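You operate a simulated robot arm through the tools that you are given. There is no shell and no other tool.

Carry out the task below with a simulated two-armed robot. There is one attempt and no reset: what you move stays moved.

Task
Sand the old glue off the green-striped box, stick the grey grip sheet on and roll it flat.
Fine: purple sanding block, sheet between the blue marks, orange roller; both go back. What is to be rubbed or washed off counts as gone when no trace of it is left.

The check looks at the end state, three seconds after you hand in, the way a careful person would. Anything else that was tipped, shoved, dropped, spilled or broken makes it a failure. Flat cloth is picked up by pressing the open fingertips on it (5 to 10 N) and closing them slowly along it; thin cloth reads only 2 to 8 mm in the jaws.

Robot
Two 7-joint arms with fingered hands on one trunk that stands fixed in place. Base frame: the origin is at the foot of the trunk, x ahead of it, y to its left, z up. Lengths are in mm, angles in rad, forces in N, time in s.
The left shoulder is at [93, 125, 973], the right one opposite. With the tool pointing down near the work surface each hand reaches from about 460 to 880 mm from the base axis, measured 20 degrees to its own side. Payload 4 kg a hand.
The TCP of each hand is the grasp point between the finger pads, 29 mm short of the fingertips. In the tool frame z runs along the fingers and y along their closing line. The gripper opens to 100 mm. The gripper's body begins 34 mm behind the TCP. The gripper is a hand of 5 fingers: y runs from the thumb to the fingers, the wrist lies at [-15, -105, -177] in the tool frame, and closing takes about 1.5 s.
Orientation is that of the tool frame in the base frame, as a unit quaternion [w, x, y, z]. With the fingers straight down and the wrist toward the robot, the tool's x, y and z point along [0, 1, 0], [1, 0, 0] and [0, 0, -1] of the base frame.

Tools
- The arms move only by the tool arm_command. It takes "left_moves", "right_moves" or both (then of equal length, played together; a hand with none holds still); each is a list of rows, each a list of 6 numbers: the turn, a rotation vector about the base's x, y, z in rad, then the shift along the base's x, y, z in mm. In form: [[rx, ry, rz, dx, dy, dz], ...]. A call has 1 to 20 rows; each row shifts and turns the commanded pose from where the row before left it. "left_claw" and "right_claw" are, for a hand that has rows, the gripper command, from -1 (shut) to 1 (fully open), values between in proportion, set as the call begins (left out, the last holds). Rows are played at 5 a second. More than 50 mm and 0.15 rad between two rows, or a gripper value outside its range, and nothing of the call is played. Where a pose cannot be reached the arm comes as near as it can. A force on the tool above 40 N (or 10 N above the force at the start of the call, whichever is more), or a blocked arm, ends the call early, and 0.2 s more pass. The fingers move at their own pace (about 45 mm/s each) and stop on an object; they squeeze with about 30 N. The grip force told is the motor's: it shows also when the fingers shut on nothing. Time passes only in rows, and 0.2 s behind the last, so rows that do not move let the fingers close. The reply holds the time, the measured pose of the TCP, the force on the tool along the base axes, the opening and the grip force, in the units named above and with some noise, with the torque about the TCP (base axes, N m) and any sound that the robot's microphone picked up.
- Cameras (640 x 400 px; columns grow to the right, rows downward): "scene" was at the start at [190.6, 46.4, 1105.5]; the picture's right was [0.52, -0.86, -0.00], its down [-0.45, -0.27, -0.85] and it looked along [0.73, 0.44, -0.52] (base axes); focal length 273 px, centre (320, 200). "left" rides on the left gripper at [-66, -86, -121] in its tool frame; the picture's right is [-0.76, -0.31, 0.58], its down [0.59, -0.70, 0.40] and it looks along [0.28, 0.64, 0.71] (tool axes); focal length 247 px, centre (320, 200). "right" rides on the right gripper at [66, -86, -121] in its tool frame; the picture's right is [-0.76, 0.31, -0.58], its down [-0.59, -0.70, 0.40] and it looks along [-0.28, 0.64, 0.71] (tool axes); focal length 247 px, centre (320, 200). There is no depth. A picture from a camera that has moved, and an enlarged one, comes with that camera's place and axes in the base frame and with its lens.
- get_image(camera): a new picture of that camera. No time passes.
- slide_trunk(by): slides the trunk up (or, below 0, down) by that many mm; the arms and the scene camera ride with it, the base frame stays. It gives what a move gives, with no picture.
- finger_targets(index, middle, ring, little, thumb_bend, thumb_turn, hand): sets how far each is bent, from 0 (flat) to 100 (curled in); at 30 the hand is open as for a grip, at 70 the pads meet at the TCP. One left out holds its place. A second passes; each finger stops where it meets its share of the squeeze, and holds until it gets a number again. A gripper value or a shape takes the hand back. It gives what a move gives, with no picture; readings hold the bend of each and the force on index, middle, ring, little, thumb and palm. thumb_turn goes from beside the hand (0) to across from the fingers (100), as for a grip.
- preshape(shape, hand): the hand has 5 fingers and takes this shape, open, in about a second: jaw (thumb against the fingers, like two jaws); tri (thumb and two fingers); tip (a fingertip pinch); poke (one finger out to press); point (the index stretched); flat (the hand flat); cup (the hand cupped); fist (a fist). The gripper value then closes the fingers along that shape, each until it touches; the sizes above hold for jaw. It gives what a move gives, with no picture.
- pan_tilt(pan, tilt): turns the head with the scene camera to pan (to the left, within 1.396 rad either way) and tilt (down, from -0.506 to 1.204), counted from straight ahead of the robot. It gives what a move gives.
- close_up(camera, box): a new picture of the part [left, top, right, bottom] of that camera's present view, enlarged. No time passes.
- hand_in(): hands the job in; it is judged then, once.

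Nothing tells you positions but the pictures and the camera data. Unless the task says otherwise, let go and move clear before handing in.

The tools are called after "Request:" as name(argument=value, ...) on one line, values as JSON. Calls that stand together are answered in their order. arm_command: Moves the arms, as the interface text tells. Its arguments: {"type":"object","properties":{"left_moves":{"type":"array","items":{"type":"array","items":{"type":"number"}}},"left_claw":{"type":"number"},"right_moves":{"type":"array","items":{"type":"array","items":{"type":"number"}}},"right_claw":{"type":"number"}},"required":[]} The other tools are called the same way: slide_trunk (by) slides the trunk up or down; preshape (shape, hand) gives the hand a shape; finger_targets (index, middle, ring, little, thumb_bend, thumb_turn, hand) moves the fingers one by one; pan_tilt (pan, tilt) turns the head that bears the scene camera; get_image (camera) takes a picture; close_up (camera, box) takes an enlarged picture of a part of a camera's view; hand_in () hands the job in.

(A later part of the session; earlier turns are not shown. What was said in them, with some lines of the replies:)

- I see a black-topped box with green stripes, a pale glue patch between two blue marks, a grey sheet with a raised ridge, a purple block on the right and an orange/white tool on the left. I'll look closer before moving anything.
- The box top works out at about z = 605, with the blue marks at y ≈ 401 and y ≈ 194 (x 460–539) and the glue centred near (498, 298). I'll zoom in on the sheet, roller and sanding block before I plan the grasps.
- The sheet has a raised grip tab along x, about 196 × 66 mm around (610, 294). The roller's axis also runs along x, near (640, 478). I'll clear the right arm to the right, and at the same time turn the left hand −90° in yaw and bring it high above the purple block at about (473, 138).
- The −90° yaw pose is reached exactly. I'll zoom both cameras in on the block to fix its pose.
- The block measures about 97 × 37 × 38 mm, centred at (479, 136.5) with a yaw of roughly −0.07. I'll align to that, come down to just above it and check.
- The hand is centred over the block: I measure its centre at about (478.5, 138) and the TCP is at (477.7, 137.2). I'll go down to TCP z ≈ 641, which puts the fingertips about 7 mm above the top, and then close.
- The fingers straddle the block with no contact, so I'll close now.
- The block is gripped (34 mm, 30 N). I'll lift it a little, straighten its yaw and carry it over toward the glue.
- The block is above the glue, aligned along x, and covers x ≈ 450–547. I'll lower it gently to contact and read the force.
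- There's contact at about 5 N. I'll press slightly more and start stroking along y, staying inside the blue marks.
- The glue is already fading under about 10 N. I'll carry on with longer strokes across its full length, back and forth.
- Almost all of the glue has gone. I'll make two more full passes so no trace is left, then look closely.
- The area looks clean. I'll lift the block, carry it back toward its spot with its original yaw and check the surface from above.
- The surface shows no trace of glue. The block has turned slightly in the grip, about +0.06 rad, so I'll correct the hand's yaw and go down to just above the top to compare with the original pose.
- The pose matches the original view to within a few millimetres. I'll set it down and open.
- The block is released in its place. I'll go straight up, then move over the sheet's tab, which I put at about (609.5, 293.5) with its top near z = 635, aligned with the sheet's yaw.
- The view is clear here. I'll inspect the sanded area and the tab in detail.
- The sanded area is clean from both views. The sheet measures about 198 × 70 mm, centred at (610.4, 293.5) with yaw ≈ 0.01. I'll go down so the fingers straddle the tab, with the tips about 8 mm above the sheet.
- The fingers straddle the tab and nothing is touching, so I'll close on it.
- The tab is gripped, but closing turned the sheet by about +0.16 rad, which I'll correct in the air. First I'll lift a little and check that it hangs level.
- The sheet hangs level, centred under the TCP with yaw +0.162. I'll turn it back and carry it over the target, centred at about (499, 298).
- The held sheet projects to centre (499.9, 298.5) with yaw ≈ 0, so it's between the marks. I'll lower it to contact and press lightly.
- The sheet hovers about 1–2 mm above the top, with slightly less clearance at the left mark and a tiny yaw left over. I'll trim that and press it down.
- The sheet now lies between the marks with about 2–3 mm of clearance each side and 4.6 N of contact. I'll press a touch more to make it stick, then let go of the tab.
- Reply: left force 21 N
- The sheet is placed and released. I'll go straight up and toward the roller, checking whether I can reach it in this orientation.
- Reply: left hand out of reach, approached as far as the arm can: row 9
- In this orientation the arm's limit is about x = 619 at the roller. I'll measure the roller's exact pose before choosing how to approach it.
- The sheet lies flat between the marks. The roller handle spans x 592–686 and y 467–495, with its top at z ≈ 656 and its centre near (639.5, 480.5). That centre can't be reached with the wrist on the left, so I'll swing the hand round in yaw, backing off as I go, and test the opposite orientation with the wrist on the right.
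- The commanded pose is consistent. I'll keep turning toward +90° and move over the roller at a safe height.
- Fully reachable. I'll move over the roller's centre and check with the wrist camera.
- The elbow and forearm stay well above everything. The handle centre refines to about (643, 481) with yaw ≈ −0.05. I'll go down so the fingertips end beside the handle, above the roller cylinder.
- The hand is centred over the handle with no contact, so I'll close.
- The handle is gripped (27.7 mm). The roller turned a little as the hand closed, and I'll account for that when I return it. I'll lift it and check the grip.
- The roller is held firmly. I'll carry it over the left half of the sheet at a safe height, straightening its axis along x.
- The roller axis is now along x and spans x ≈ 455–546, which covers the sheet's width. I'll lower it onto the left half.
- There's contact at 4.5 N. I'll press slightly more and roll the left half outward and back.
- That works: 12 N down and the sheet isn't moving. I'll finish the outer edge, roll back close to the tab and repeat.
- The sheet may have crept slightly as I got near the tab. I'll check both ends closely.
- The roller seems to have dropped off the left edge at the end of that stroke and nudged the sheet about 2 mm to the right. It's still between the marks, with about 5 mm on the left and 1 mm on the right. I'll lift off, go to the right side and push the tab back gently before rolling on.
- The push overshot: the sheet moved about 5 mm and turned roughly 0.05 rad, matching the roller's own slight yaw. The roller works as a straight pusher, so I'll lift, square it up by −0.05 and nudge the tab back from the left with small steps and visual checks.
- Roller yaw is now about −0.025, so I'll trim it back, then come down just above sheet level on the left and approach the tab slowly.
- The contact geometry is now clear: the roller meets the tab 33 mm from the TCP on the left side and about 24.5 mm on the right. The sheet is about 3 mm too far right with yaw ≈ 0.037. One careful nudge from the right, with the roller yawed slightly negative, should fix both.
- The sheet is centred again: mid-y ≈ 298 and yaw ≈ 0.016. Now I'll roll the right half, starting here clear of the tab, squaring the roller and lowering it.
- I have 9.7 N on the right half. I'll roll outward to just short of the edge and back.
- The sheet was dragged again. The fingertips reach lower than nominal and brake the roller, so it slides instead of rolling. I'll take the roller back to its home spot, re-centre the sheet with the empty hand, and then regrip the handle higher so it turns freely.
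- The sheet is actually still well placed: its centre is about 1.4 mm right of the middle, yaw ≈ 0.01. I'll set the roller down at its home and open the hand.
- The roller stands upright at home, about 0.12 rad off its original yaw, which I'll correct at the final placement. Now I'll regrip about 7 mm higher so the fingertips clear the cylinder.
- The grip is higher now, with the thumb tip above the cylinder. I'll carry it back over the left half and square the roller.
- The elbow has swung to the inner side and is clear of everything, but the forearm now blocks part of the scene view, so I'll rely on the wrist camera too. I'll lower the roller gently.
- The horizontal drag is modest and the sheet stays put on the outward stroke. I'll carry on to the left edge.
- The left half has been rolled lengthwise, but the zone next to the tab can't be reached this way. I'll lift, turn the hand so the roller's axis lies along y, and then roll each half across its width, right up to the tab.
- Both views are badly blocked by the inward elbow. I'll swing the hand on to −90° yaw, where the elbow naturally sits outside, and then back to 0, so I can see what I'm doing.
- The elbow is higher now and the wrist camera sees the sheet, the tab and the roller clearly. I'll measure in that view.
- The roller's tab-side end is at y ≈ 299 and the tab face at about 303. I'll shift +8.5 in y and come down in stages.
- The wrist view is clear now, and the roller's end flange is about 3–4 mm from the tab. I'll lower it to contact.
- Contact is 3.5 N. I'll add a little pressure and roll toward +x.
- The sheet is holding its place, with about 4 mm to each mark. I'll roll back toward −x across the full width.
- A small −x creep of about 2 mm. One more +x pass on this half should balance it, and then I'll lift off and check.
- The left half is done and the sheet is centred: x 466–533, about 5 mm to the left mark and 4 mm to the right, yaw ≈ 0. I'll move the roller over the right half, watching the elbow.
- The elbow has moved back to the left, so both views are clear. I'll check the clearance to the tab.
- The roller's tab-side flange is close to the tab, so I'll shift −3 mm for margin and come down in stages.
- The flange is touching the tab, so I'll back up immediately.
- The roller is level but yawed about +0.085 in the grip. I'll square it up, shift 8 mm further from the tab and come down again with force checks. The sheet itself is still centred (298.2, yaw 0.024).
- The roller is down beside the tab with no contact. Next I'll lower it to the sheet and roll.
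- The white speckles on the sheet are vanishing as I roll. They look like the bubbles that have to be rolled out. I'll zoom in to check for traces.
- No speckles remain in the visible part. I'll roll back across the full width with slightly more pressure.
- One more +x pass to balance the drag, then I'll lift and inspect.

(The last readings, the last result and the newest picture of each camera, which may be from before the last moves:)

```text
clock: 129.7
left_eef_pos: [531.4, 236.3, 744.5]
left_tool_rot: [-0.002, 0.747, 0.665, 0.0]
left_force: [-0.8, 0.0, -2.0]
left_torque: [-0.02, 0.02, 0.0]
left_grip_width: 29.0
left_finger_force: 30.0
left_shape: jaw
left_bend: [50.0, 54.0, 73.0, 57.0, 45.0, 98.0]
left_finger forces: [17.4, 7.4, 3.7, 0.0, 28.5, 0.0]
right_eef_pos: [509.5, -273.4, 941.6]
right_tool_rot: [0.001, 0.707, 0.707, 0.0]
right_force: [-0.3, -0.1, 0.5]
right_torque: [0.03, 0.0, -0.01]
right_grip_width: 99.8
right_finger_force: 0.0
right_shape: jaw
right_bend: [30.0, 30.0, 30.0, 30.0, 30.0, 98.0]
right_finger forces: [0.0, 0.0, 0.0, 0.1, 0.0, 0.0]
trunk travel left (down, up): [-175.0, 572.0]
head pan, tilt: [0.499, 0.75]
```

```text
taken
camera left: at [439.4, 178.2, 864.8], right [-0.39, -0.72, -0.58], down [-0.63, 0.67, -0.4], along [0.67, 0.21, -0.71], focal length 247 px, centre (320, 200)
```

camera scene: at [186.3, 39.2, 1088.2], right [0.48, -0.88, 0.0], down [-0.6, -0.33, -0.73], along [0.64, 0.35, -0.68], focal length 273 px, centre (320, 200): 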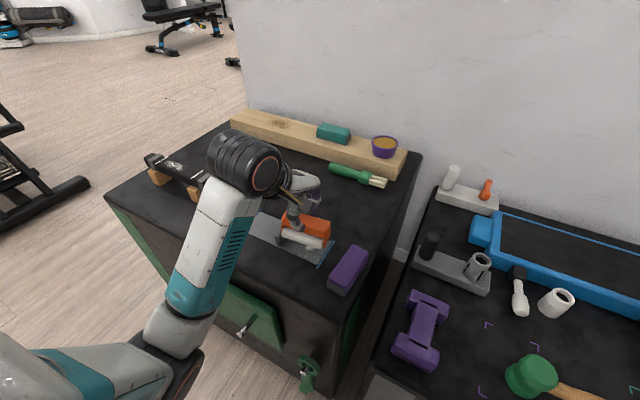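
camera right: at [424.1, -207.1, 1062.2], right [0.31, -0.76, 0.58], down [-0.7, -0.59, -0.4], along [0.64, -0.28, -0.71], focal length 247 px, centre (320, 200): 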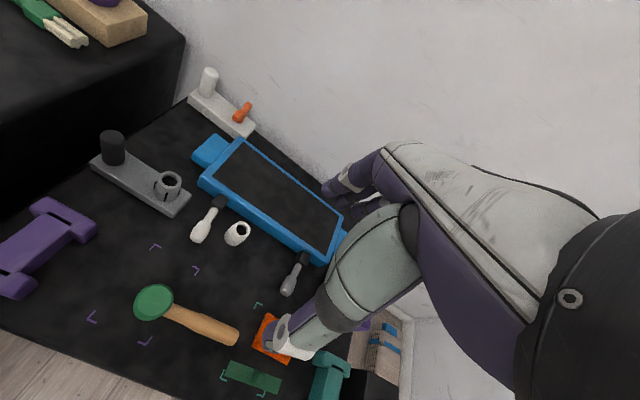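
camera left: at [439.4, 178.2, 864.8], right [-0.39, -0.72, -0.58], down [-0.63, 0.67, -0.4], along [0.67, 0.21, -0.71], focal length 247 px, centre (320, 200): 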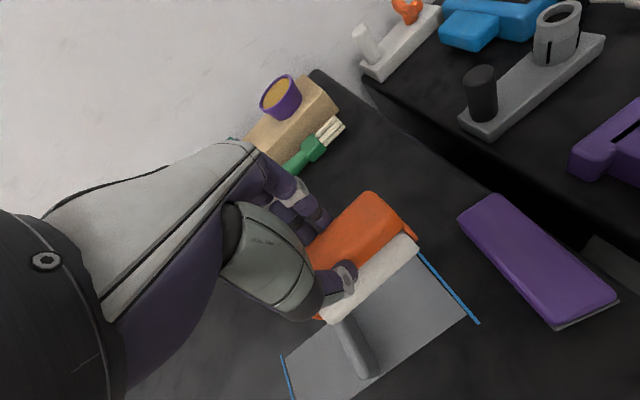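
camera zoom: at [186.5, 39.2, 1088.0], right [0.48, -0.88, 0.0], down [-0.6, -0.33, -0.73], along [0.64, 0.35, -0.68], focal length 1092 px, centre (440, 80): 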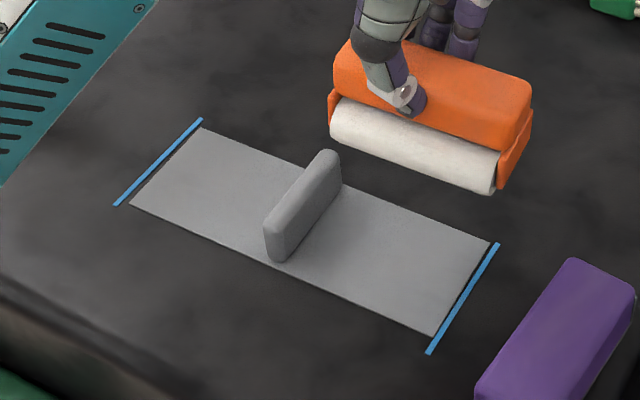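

All speckles are gone and the sheet looks flat. I'll look closely for any traces and at the gap by the right mark.

Request:
close_up(camera="scene", box=[290, 225, 355, 275])

Request:
close_up(camera="scene", box=[245, 200, 310, 250])

Request:
close_up(camera="left", box=[280, 230, 500, 400])

```text
8.00 times, centred on (322, 250) of scene
camera zoom: at [186.5, 39.2, 1088.0], right [0.48, -0.88, 0.0], down [-0.6, -0.33, -0.73], along [0.64, 0.35, -0.68], focal length 2185 px, centre (300, -200)
```

zoom: 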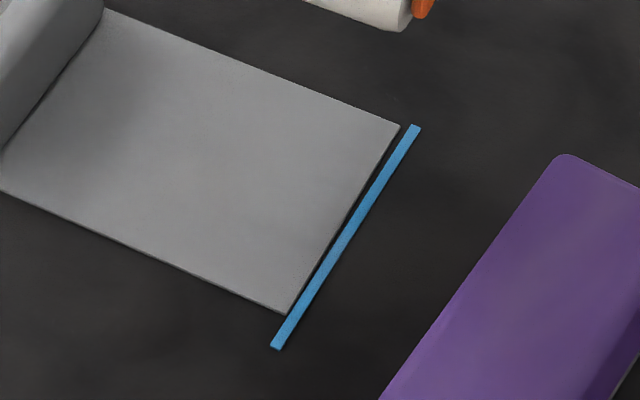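

```text
8.00 times, centred on (278, 225) of scene
camera zoom: at [186.5, 39.2, 1088.0], right [0.48, -0.88, 0.0], down [-0.6, -0.33, -0.73], along [0.64, 0.35, -0.68], focal length 2185 px, centre (660, 0)
```

zoom: 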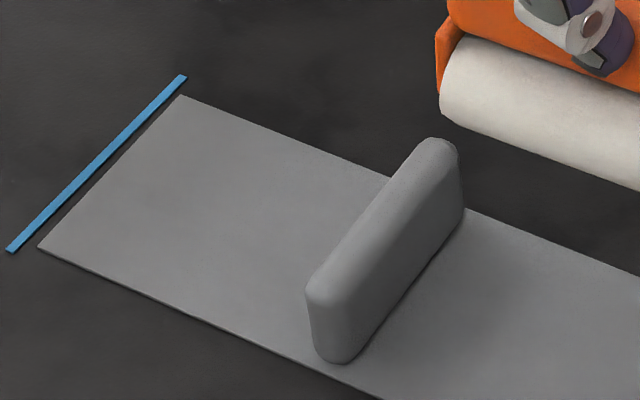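

```text
2.35 times, centred on (390, 315) of left
camera zoom: at [439.4, 178.2, 864.8], right [-0.39, -0.72, -0.58], down [-0.63, 0.67, -0.4], along [0.67, 0.21, -0.71], focal length 581 px, centre (155, -71)
```

zoom: 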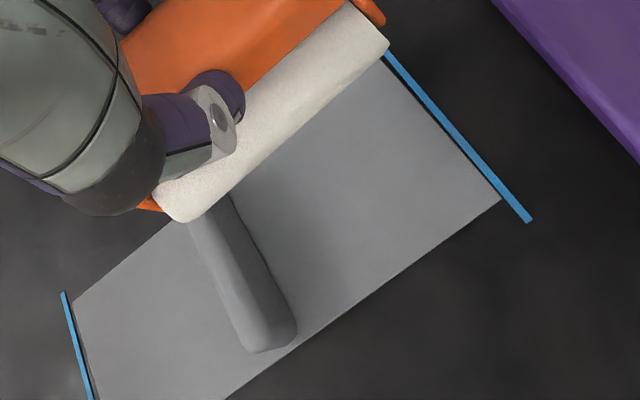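

The surface is clean and uniform, and the sheet is between the marks. Now I'll take the roller home, turning the hand back to the +90° orientation on the way.

Request:
arm_command(left_moves=[[0, 0, 0.128, 8, 20, 1], [0, 0, 0.128, 8, 20, 1], [0, 0, 0.128, 8, 20, 1], [0, 0, 0.128, 8, 20, 1], [0, 0, 0.128, 8, 20, 1], [0, 0, 0.128, 8, 21, 0], [0, 0, 0.128, 8, 21, 0], [0, 0, 0.128, 8, 21, 0], [0, 0, 0.128, 8, 21, 0], [0, 0, 0.128, 8, 21, 0], [0, 0, 0.128, 8, 21, 0], [0, 0, 0.128, 8, 21, 0], [0, 0, 0, 7, 0, 0], [0, 0, 0, 0, 0, 0]])

Request:
get_image(camera="scene")

Request:
get_image(camera="left")

```text
clock: 132.7
left_eef_pos: [636.2, 482.9, 749.6]
left_tool_rot: [0.0, 0.075, 0.997, 0.0]
left_force: [0.7, 0.9, -0.5]
left_torque: [0.0, 0.03, -0.01]
left_grip_width: 28.7
left_finger_force: 30.1
left_shape: jaw
left_bend: [50.0, 54.0, 73.0, 57.0, 45.0, 98.0]
left_finger forces: [17.0, 7.1, 3.7, 0.1, 28.1, 0.0]
right_eef_pos: [508.9, -274.3, 942.4]
right_tool_rot: [0.0, 0.708, 0.707, -0.001]
right_force: [0.2, 0.8, -0.1]
right_torque: [0.02, 0.01, 0.02]
right_grip_width: 99.9
right_finger_force: 0.1
right_shape: jaw
right_bend: [30.0, 30.0, 30.0, 30.0, 30.0, 98.0]
right_finger forces: [0.0, 0.0, 0.1, 0.0, 0.0, 0.0]
trunk travel left (down, up): [-175.0, 572.0]
head pan, tilt: [0.499, 0.75]
```

```text
taken
camera scene: at [186.6, 39.3, 1088.0], right [0.48, -0.88, 0.0], down [-0.6, -0.33, -0.73], along [0.64, 0.35, -0.68], focal length 273 px, centre (320, 200)
```

scene: 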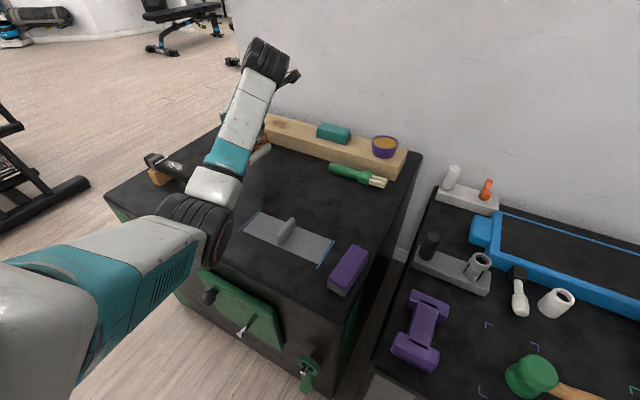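

```text
taken
camera left: at [688.7, 387.5, 870.3], right [0.7, -0.42, -0.58], down [-0.69, -0.61, -0.4], along [-0.18, 0.68, -0.71], focal length 247 px, centre (320, 200)
```

left: 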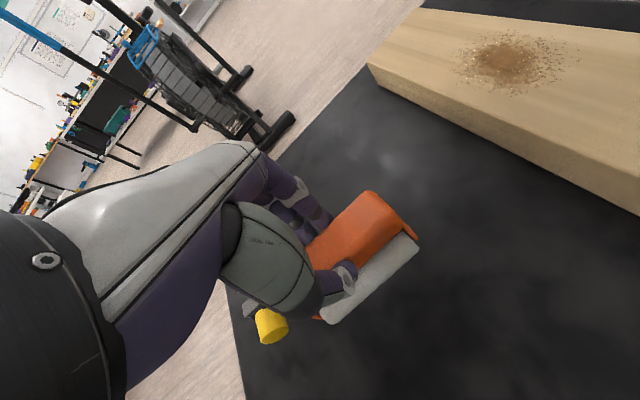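

Request:
close_up(camera="left", box=[290, 170, 470, 340])

```text
2.35 times, centred on (380, 255) of left
camera zoom: at [688.7, 387.5, 870.3], right [0.7, -0.42, -0.58], down [-0.69, -0.61, -0.4], along [-0.18, 0.68, -0.71], focal length 581 px, centre (179, 71)
```

zoom: 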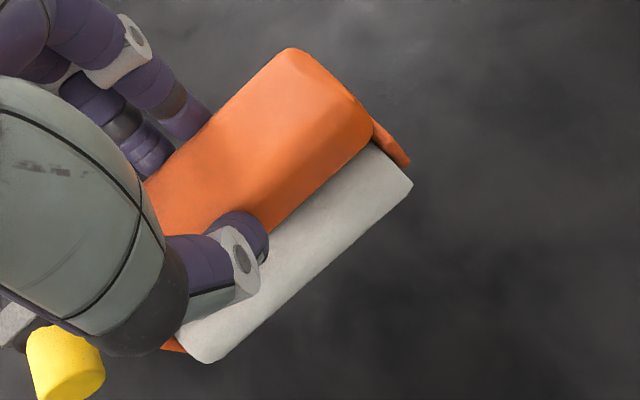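

Comparing with my first view of the roller, I need about −0.058 rad and (+3, +4) mm to match its original pose. I'll apply that and lower.

Request:
arm_command(left_moves=[[0, 0, -0.058, 3, 4, 0], [0, 0, 0, 0, 0, -25], [0, 0, 0, 0, 0, -25], [0, 0, 0, 0, 0, -15], [0, 0, 0, 0, 0, -5], [0, 0, 0, 0, 0, -2], [0, 0, 0, 0, 0, 0]])

Request:
get_image(camera="left")

Request:
get_image(camera="scene")

```text
clock: 134.3
left_eef_pos: [639.7, 487.7, 676.3]
left_tool_rot: [-0.001, 0.103, 0.995, 0.0]
left_force: [-0.8, 0.3, -1.1]
left_torque: [-0.03, 0.03, 0.0]
left_grip_width: 29.0
left_finger_force: 29.9
left_shape: jaw
left_bend: [50.0, 54.0, 73.0, 57.0, 45.0, 98.0]
left_finger forces: [17.0, 7.2, 3.7, 0.0, 27.9, 0.0]
right_eef_pos: [509.6, -274.2, 943.4]
right_tool_rot: [-0.001, 0.707, 0.707, -0.001]
right_force: [-0.6, 0.3, 0.3]
right_torque: [0.0, 0.01, 0.02]
right_grip_width: 99.7
right_finger_force: 0.1
right_shape: jaw
right_bend: [30.0, 30.0, 30.0, 30.0, 30.0, 98.0]
right_finger forces: [0.0, 0.0, 0.0, 0.0, 0.0, 0.0]
trunk travel left (down, up): [-175.0, 572.0]
head pan, tilt: [0.499, 0.75]
```

```text
taken
camera left: at [685.5, 388.5, 796.6], right [0.68, -0.46, -0.58], down [-0.72, -0.57, -0.4], along [-0.15, 0.69, -0.71], focal length 247 px, centre (320, 200)
```

left: 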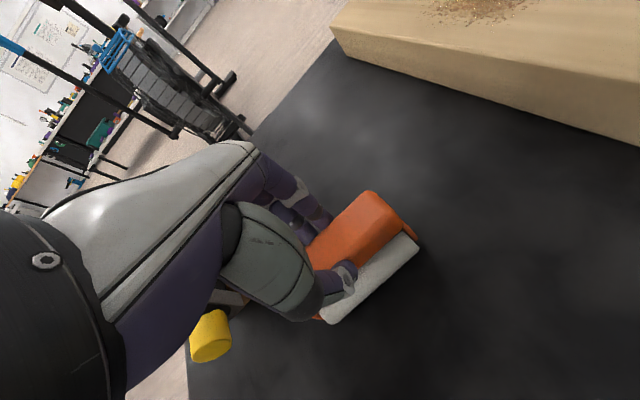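

```text
taken
camera scene: at [186.5, 39.3, 1088.1], right [0.48, -0.88, 0.0], down [-0.6, -0.33, -0.73], along [0.64, 0.35, -0.68], focal length 273 px, centre (320, 200)
```

scene: 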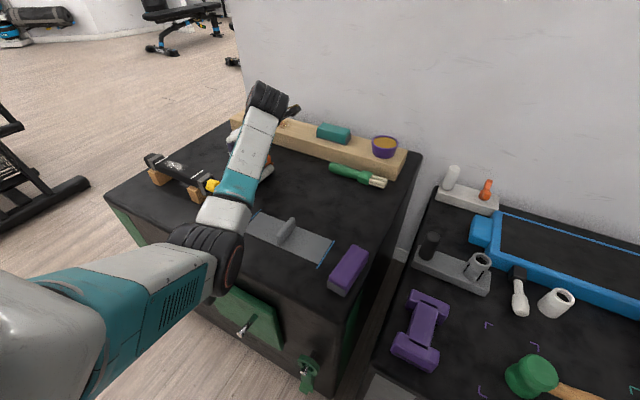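

Request:
arm_command(left_moves=[[0, 0, 0, 0, 0, -1], [0, 0, 0, 0, 0, -1], [0, 0, 0, 0, 0, -0.7], [0, 0, 0, 0, 0, 0]])

```text
clock: 135.3
left_eef_pos: [638.7, 486.1, 672.8]
left_tool_rot: [0.001, 0.105, 0.995, 0.0]
left_force: [0.6, -0.1, 0.0]
left_torque: [0.0, -0.02, 0.0]
left_grip_width: 29.3
left_finger_force: 30.2
left_shape: jaw
left_bend: [50.0, 54.0, 73.0, 57.0, 45.0, 98.0]
left_finger forces: [17.3, 7.2, 3.6, 0.0, 28.1, 0.0]
right_eef_pos: [508.3, -273.6, 941.7]
right_tool_rot: [-0.001, 0.707, 0.707, 0.0]
right_force: [-0.1, -0.7, 0.9]
right_torque: [-0.03, -0.02, 0.01]
right_grip_width: 99.7
right_finger_force: 0.0
right_shape: jaw
right_bend: [30.0, 30.0, 30.0, 30.0, 30.0, 98.0]
right_finger forces: [0.0, 0.0, 0.1, 0.0, 0.1, 0.1]
trunk travel left (down, up): [-175.0, 572.0]
head pan, tilt: [0.499, 0.75]
```

Request:
arm_command(left_moves=[[0, 0, 0, 0, 0, -0.7], [0, 0, 0, 0, 0, 0], [0, 0, 0, 0, 0, 0]])

Request:
close_up(camera="left", box=[290, 170, 470, 340])

```text
clock: 136.1
left_eef_pos: [638.9, 484.8, 673.1]
left_tool_rot: [0.0, 0.105, 0.994, 0.0]
left_force: [-1.7, 0.5, 0.3]
left_torque: [0.01, -0.02, 0.03]
left_grip_width: 29.3
left_finger_force: 30.3
left_shape: jaw
left_bend: [50.0, 54.0, 73.0, 57.0, 45.0, 98.0]
left_finger forces: [17.4, 7.2, 3.5, 0.0, 28.1, 0.0]
right_eef_pos: [508.9, -273.8, 942.1]
right_tool_rot: [0.0, 0.707, 0.707, -0.001]
right_force: [-0.3, 0.3, 0.3]
right_torque: [-0.02, 0.0, 0.0]
right_grip_width: 99.9
right_finger_force: 0.0
right_shape: jaw
right_bend: [30.0, 30.0, 30.0, 30.0, 30.0, 98.0]
right_finger forces: [0.0, 0.1, 0.0, 0.1, 0.1, 0.0]
trunk travel left (down, up): [-175.0, 572.0]
head pan, tilt: [0.499, 0.75]
```

```text
2.35 times, centred on (380, 255) of left
camera zoom: at [685.8, 387.4, 793.5], right [0.68, -0.46, -0.58], down [-0.72, -0.57, -0.4], along [-0.14, 0.69, -0.71], focal length 581 px, centre (179, 71)
```

zoom: 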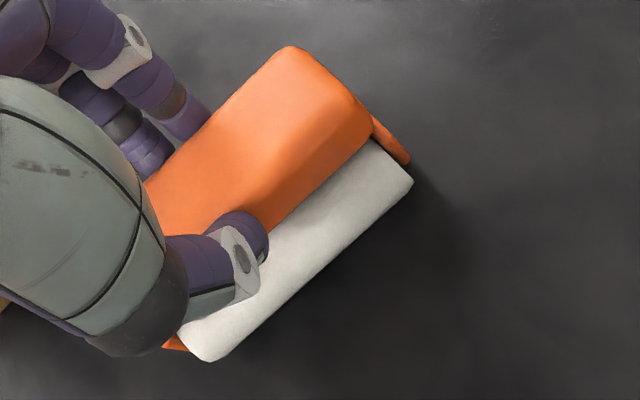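

The roller is on the surface, so I'll release and rise.

Request:
arm_command(left_moves=[[0, 0, 0, 0, 0, -0.4], [0, 0, 0, 0, 0, 0], [0, 0, 0, 0, 0, 0], [0, 0, 0, 0, 0, 0], [0, 0, 0, 0, 0, 0], [0, 0, 0, 0, 0, 0], [0, 0, 0, 0, 0, 0], [0, 0, 0, 0, 0, 0], [0, 0, 0, 0, 0, 0], [0, 0, 0, 0, 0, 10], [0, 0, 0, 0, 0, 25], [0, 0, 0, 0, 0, 40], [0, 0, 0, 0, 0, 40], [0, 0, 0, 0, 0, 0]], left_claw=1)

Request:
get_image(camera="left")

Request:
close_up(camera="left", box=[300, 200, 480, 340])

Request:
get_image(camera="scene")

```text
clock: 139.1
left_eef_pos: [638.6, 485.8, 790.4]
left_tool_rot: [0.0, 0.104, 0.995, -0.001]
left_force: [-0.5, -0.2, 0.8]
left_torque: [0.04, 0.0, 0.0]
left_grip_width: 99.9
left_finger_force: 0.1
left_shape: jaw
left_bend: [30.0, 30.0, 30.0, 30.0, 30.0, 98.0]
left_finger forces: [0.0, 0.1, 0.0, 0.0, 0.1, 0.0]
right_eef_pos: [508.5, -274.8, 942.2]
right_tool_rot: [0.0, 0.707, 0.707, 0.0]
right_force: [-0.2, -0.2, -0.1]
right_torque: [-0.03, -0.01, -0.02]
right_grip_width: 99.6
right_finger_force: 0.0
right_shape: jaw
right_bend: [30.0, 30.0, 30.0, 30.0, 30.0, 98.0]
right_finger forces: [0.0, 0.1, 0.0, 0.1, 0.0, 0.0]
trunk travel left (down, up): [-175.0, 572.0]
head pan, tilt: [0.499, 0.75]
```

```text
taken
camera left: at [686.0, 387.2, 911.1], right [0.68, -0.46, -0.58], down [-0.72, -0.57, -0.4], along [-0.14, 0.69, -0.71], focal length 247 px, centre (320, 200)
```

left: 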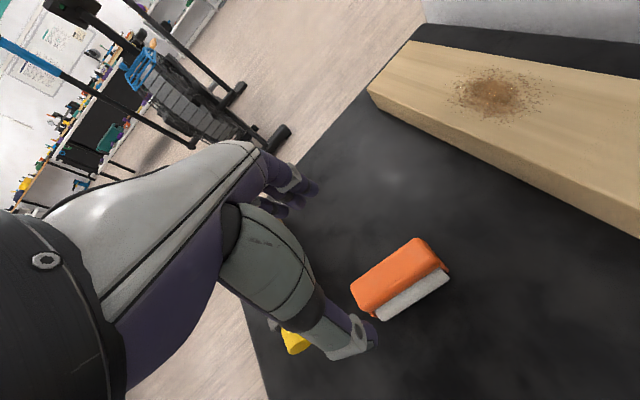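

```text
2.86 times, centred on (390, 270) of left
camera zoom: at [686.0, 387.2, 911.1], right [0.68, -0.46, -0.58], down [-0.72, -0.57, -0.4], along [-0.14, 0.69, -0.71], focal length 706 px, centre (120, 0)
```

zoom: 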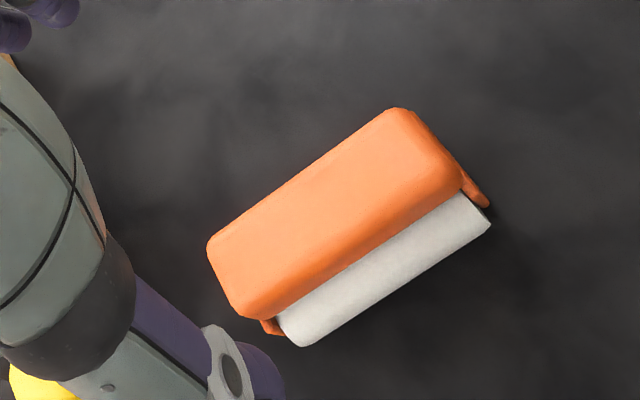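

```text
taken
camera scene: at [186.4, 39.2, 1088.0], right [0.48, -0.88, 0.0], down [-0.6, -0.33, -0.73], along [0.64, 0.35, -0.68], focal length 273 px, centre (320, 200)
```

scene: 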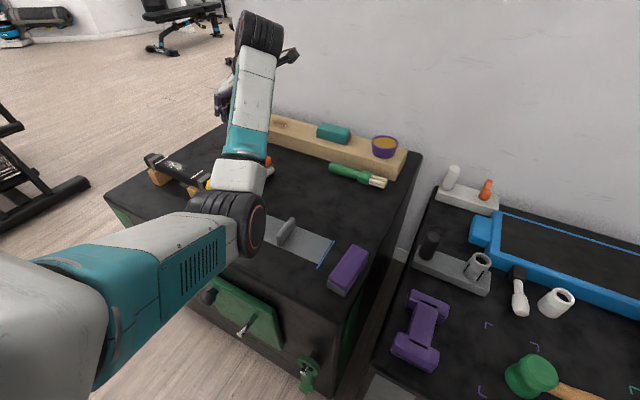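

The roller stands at home. I'll move the left arm up and back toward its starting pose so I can compare everything with the first picture.

Request:
arm_command(left_moves=[[0, 0, 0, 0, 0, 30], [0, 0, 0, -10, 0, 33], [0, 0, -0.136, -22, -1, 0], [0, 0, -0.136, -22, -1, 0], [0, 0, -0.136, -22, -1, 0], [0, 0, -0.136, -22, -1, 0], [0, 0, -0.136, -22, -1, 0], [0, 0, -0.136, -22, -1, 0], [0, 0, -0.136, -22, -2, 0], [0, 0, -0.136, -22, -2, 0], [0, 0, -0.136, -22, -1, 0], [0, 0, -0.136, -17, -2, 0], [0, 0, 0, 0, 0, 0]], left_claw=1)

Request:
pan_tilt(pan=0.543, tilt=0.55)

Request:
get_image(camera="scene")

Request:
get_image(camera="left")

```text
clock: 141.9
left_eef_pos: [412.9, 471.7, 849.8]
left_tool_rot: [0.001, 0.706, 0.708, -0.001]
left_force: [-0.6, 0.1, 0.5]
left_torque: [-0.01, -0.02, 0.0]
left_grip_width: 99.7
left_finger_force: 0.0
left_shape: jaw
left_bend: [30.0, 30.0, 30.0, 30.0, 30.0, 98.0]
left_finger forces: [0.0, 0.0, 0.1, 0.0, 0.0, 0.1]
right_eef_pos: [508.4, -273.8, 942.2]
right_tool_rot: [0.0, 0.707, 0.707, 0.0]
right_force: [0.3, 0.2, -0.4]
right_torque: [-0.05, 0.02, -0.02]
right_grip_width: 99.6
right_finger_force: 0.2
right_shape: jaw
right_bend: [30.0, 30.0, 30.0, 30.0, 30.0, 98.0]
right_finger forces: [0.0, 0.1, 0.0, 0.0, 0.0, 0.1]
trunk travel left (down, up): [-175.0, 572.0]
head pan, tilt: [0.499, 0.75]
```

```text
clock: 142.7
left_eef_pos: [413.4, 472.6, 849.7]
left_tool_rot: [0.0, 0.706, 0.709, 0.0]
left_force: [-0.3, 0.1, -0.7]
left_torque: [-0.02, 0.01, 0.01]
left_grip_width: 99.7
left_finger_force: 0.1
left_shape: jaw
left_bend: [30.0, 30.0, 30.0, 30.0, 30.0, 98.0]
left_finger forces: [0.0, 0.0, 0.0, 0.0, 0.0, 0.1]
right_eef_pos: [509.3, -274.3, 942.2]
right_tool_rot: [0.0, 0.707, 0.707, 0.0]
right_force: [0.3, 0.2, 1.1]
right_torque: [-0.02, 0.01, -0.01]
right_grip_width: 100.1
right_finger_force: 0.1
right_shape: jaw
right_bend: [30.0, 30.0, 30.0, 30.0, 30.0, 98.0]
right_finger forces: [0.0, 0.1, 0.0, 0.1, 0.0, 0.0]
trunk travel left (down, up): [-175.0, 572.0]
head pan, tilt: [0.543, 0.55]
```

```text
taken
camera scene: at [190.6, 46.0, 1105.4], right [0.52, -0.86, 0.0], down [-0.45, -0.27, -0.85], along [0.73, 0.44, -0.52], focal length 273 px, centre (320, 200)
```

scene: 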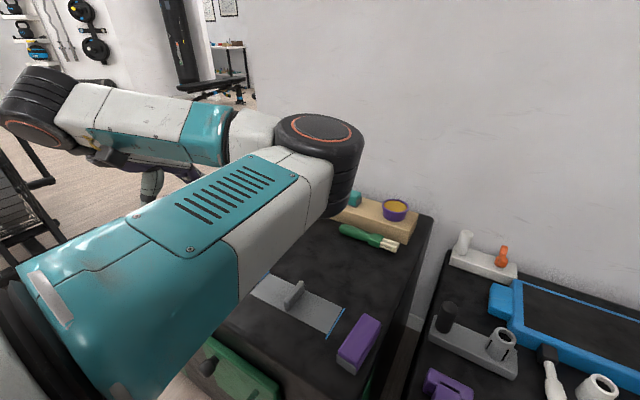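

```text
taken
camera left: at [328.6, 405.8, 970.9], right [-0.3, -0.76, -0.58], down [-0.7, 0.59, -0.4], along [0.64, 0.28, -0.71], focal length 247 px, centre (320, 200)
```

left: 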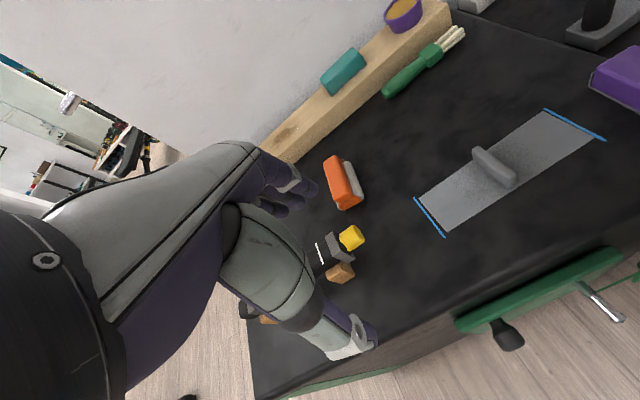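

The wrist camera is now at its starting viewpoint, so I can compare it directly with the first close-ups.

Request:
close_up(camera="left", box=[300, 140, 400, 220])

Request:
close_up(camera="left", box=[540, 20, 640, 160])

Request:
close_up(camera="left", box=[400, 90, 620, 250])

Request:
close_up(camera="left", box=[320, 20, 640, 260])

```text
5.00 times, centred on (350, 180) of left
camera zoom: at [328.6, 405.8, 970.9], right [-0.3, -0.76, -0.58], down [-0.7, 0.59, -0.4], along [0.64, 0.28, -0.71], focal length 1235 px, centre (170, 300)
```

zoom: 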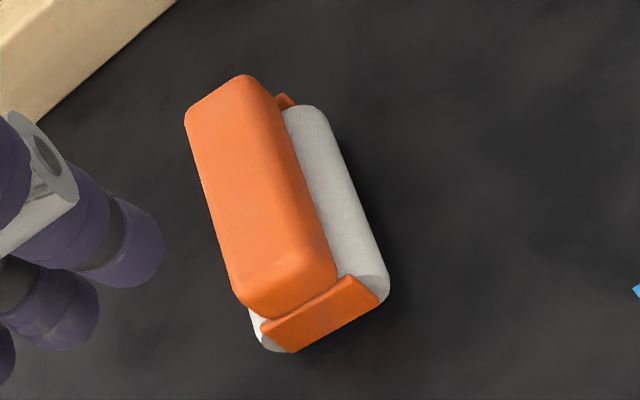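

```text
2.86 times, centred on (590, 90) of left
camera zoom: at [328.6, 405.8, 970.9], right [-0.3, -0.76, -0.58], down [-0.7, 0.59, -0.4], along [0.64, 0.28, -0.71], focal length 706 px, centre (-451, 514)
```

zoom: 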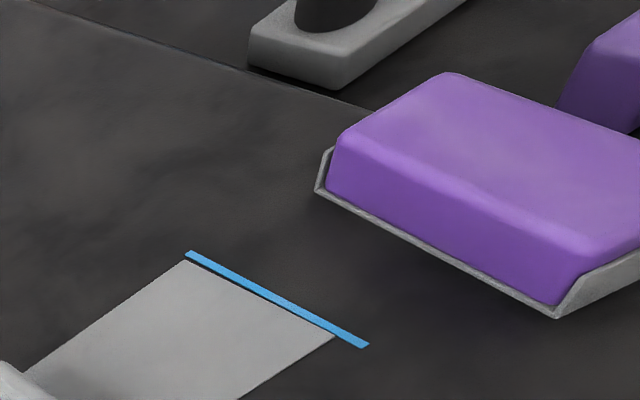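

```text
2.50 times, centred on (510, 170) of left
camera zoom: at [328.6, 405.8, 970.9], right [-0.3, -0.76, -0.58], down [-0.7, 0.59, -0.4], along [0.64, 0.28, -0.71], focal length 617 px, centre (-155, 275)
```

zoom: 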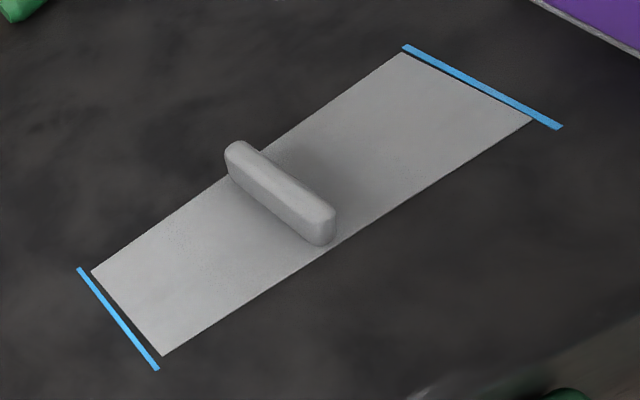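

```text
1.67 times, centred on (480, 140) of left
camera zoom: at [328.6, 405.8, 970.9], right [-0.3, -0.76, -0.58], down [-0.7, 0.59, -0.4], along [0.64, 0.28, -0.71], focal length 412 px, centre (53, 300)
```

zoom: 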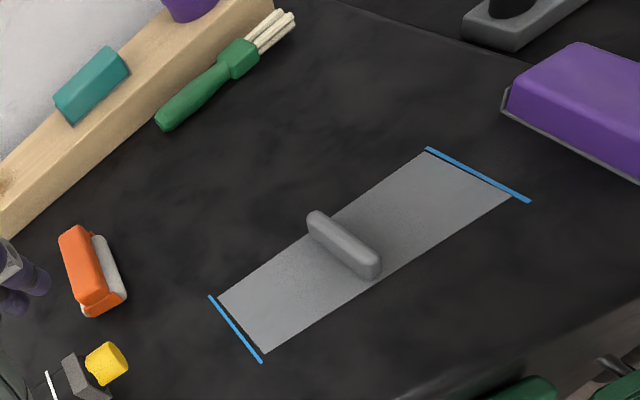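

Compared with the first pictures, the block is within about 4 mm of its original place and the roller within about 6 mm, upright. The sheet is clean, flat and between the marks, and nothing else has moved. One last look at the left-hand side and the right table before handing in.

Request:
pan_tilt(pan=0.3, tilt=0.8)

Request:
get_image(camera="scene")

Request:
close_up(camera="left", box=[230, 200, 400, 340])

Request:
get_image(camera="right")

```text
clock: 143.4
left_eef_pos: [411.9, 474.0, 849.9]
left_tool_rot: [0.001, 0.707, 0.708, 0.001]
left_force: [0.2, 0.1, -0.5]
left_torque: [0.02, 0.0, 0.0]
left_grip_width: 99.9
left_finger_force: 0.1
left_shape: jaw
left_bend: [30.0, 30.0, 30.0, 30.0, 30.0, 98.0]
left_finger forces: [0.0, 0.0, 0.1, 0.1, 0.0, 0.0]
right_eef_pos: [508.5, -274.5, 941.8]
right_tool_rot: [0.001, 0.707, 0.707, 0.0]
right_force: [-0.1, -0.6, -0.6]
right_torque: [0.0, 0.01, 0.03]
right_grip_width: 99.9
right_finger_force: 0.1
right_shape: jaw
right_bend: [30.0, 30.0, 30.0, 30.0, 30.0, 98.0]
right_finger forces: [0.0, 0.1, 0.1, 0.1, 0.0, 0.0]
trunk travel left (down, up): [-175.0, 572.0]
head pan, tilt: [0.3, 0.799]
```

```text
taken
camera scene: at [190.7, 23.5, 1084.1], right [0.3, -0.96, 0.0], down [-0.68, -0.21, -0.7], along [0.67, 0.21, -0.72], focal length 273 px, centre (320, 200)
```

scene: 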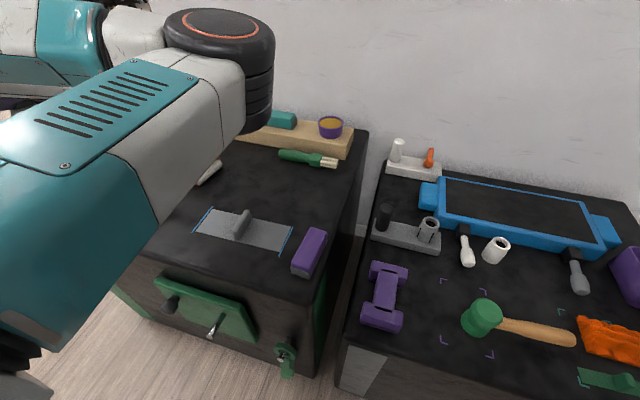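

```text
2.86 times, centred on (315, 270) of left
camera zoom: at [328.7, 405.7, 970.9], right [-0.3, -0.76, -0.58], down [-0.7, 0.59, -0.4], along [0.64, 0.28, -0.71], focal length 706 px, centre (334, 0)
```

zoom: 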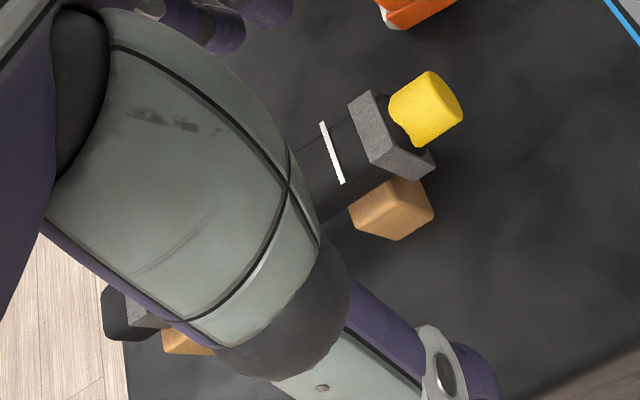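

```text
taken
camera right: at [424.0, -206.9, 1062.3], right [0.31, -0.76, 0.58], down [-0.7, -0.59, -0.4], along [0.64, -0.28, -0.71], focal length 247 px, centre (320, 200)
```

right: 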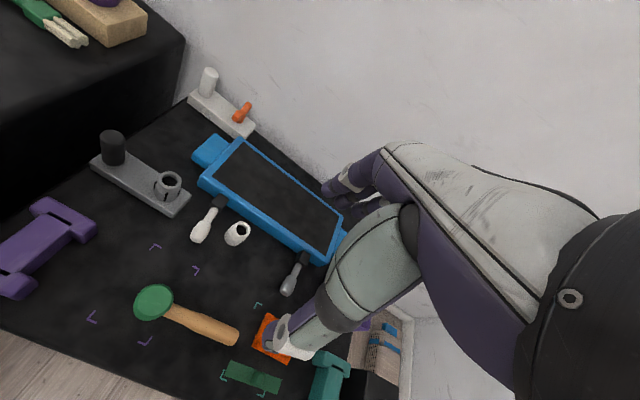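

Request:
close_up(camera="scene", box=[180, 190, 340, 290])

```text
4.00 times, centred on (260, 240) of scene
camera zoom: at [190.7, 23.5, 1084.1], right [0.3, -0.96, 0.0], down [-0.68, -0.21, -0.7], along [0.67, 0.21, -0.72], focal length 1092 px, centre (560, 40)
```

zoom: 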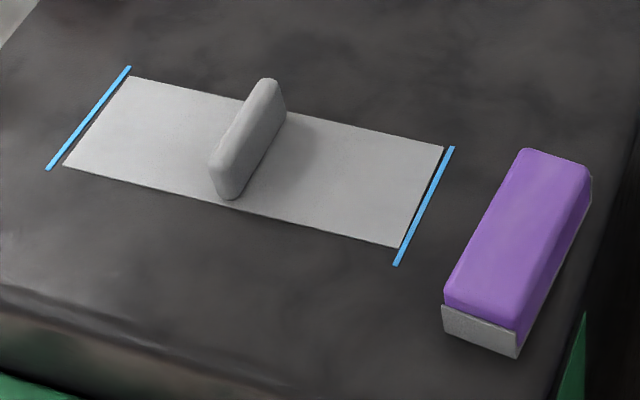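

The glue is gone, the grey sheet lies flat between the blue marks with no speckles left, and the purple block and orange roller are back in their places. Both hands are open and clear, so I'm handing in.

Request:
hand_in()

```text
The job is handed in.
```

I've handed the job in. In the last pictures the old glue was gone and the grey grip sheet lay flat between the blue marks. The purple sanding block and orange roller were back in their places, with both hands open and clear.

- **Glue:** I sanded it with the purple block and saw no trace left from either camera before the sheet went on.
- **Sheet:** It is not quite centred, about 2 mm nearer the right mark and turned by about 1 degree. It doesn't overlap either mark. It shifted by a few millimetres several times while I was rolling, so I nudged it back with the roller.
- **Rolling:** I rolled both halves of the sheet, each side of the raised tab. The white speckles on the sheet disappeared as I rolled; I took them for bubbles. The roller dragged rather than turned freely in the grip, and narrow strips right beside the tab may not have been rolled, the wider of them on the right.
- **Tools put back:** The block is about 4 mm off its original spot and turned about 2 degrees. The roller is about 6 mm off and turned about 6 degrees, standing upright.

I saw nothing else on the box or the side table that had moved.
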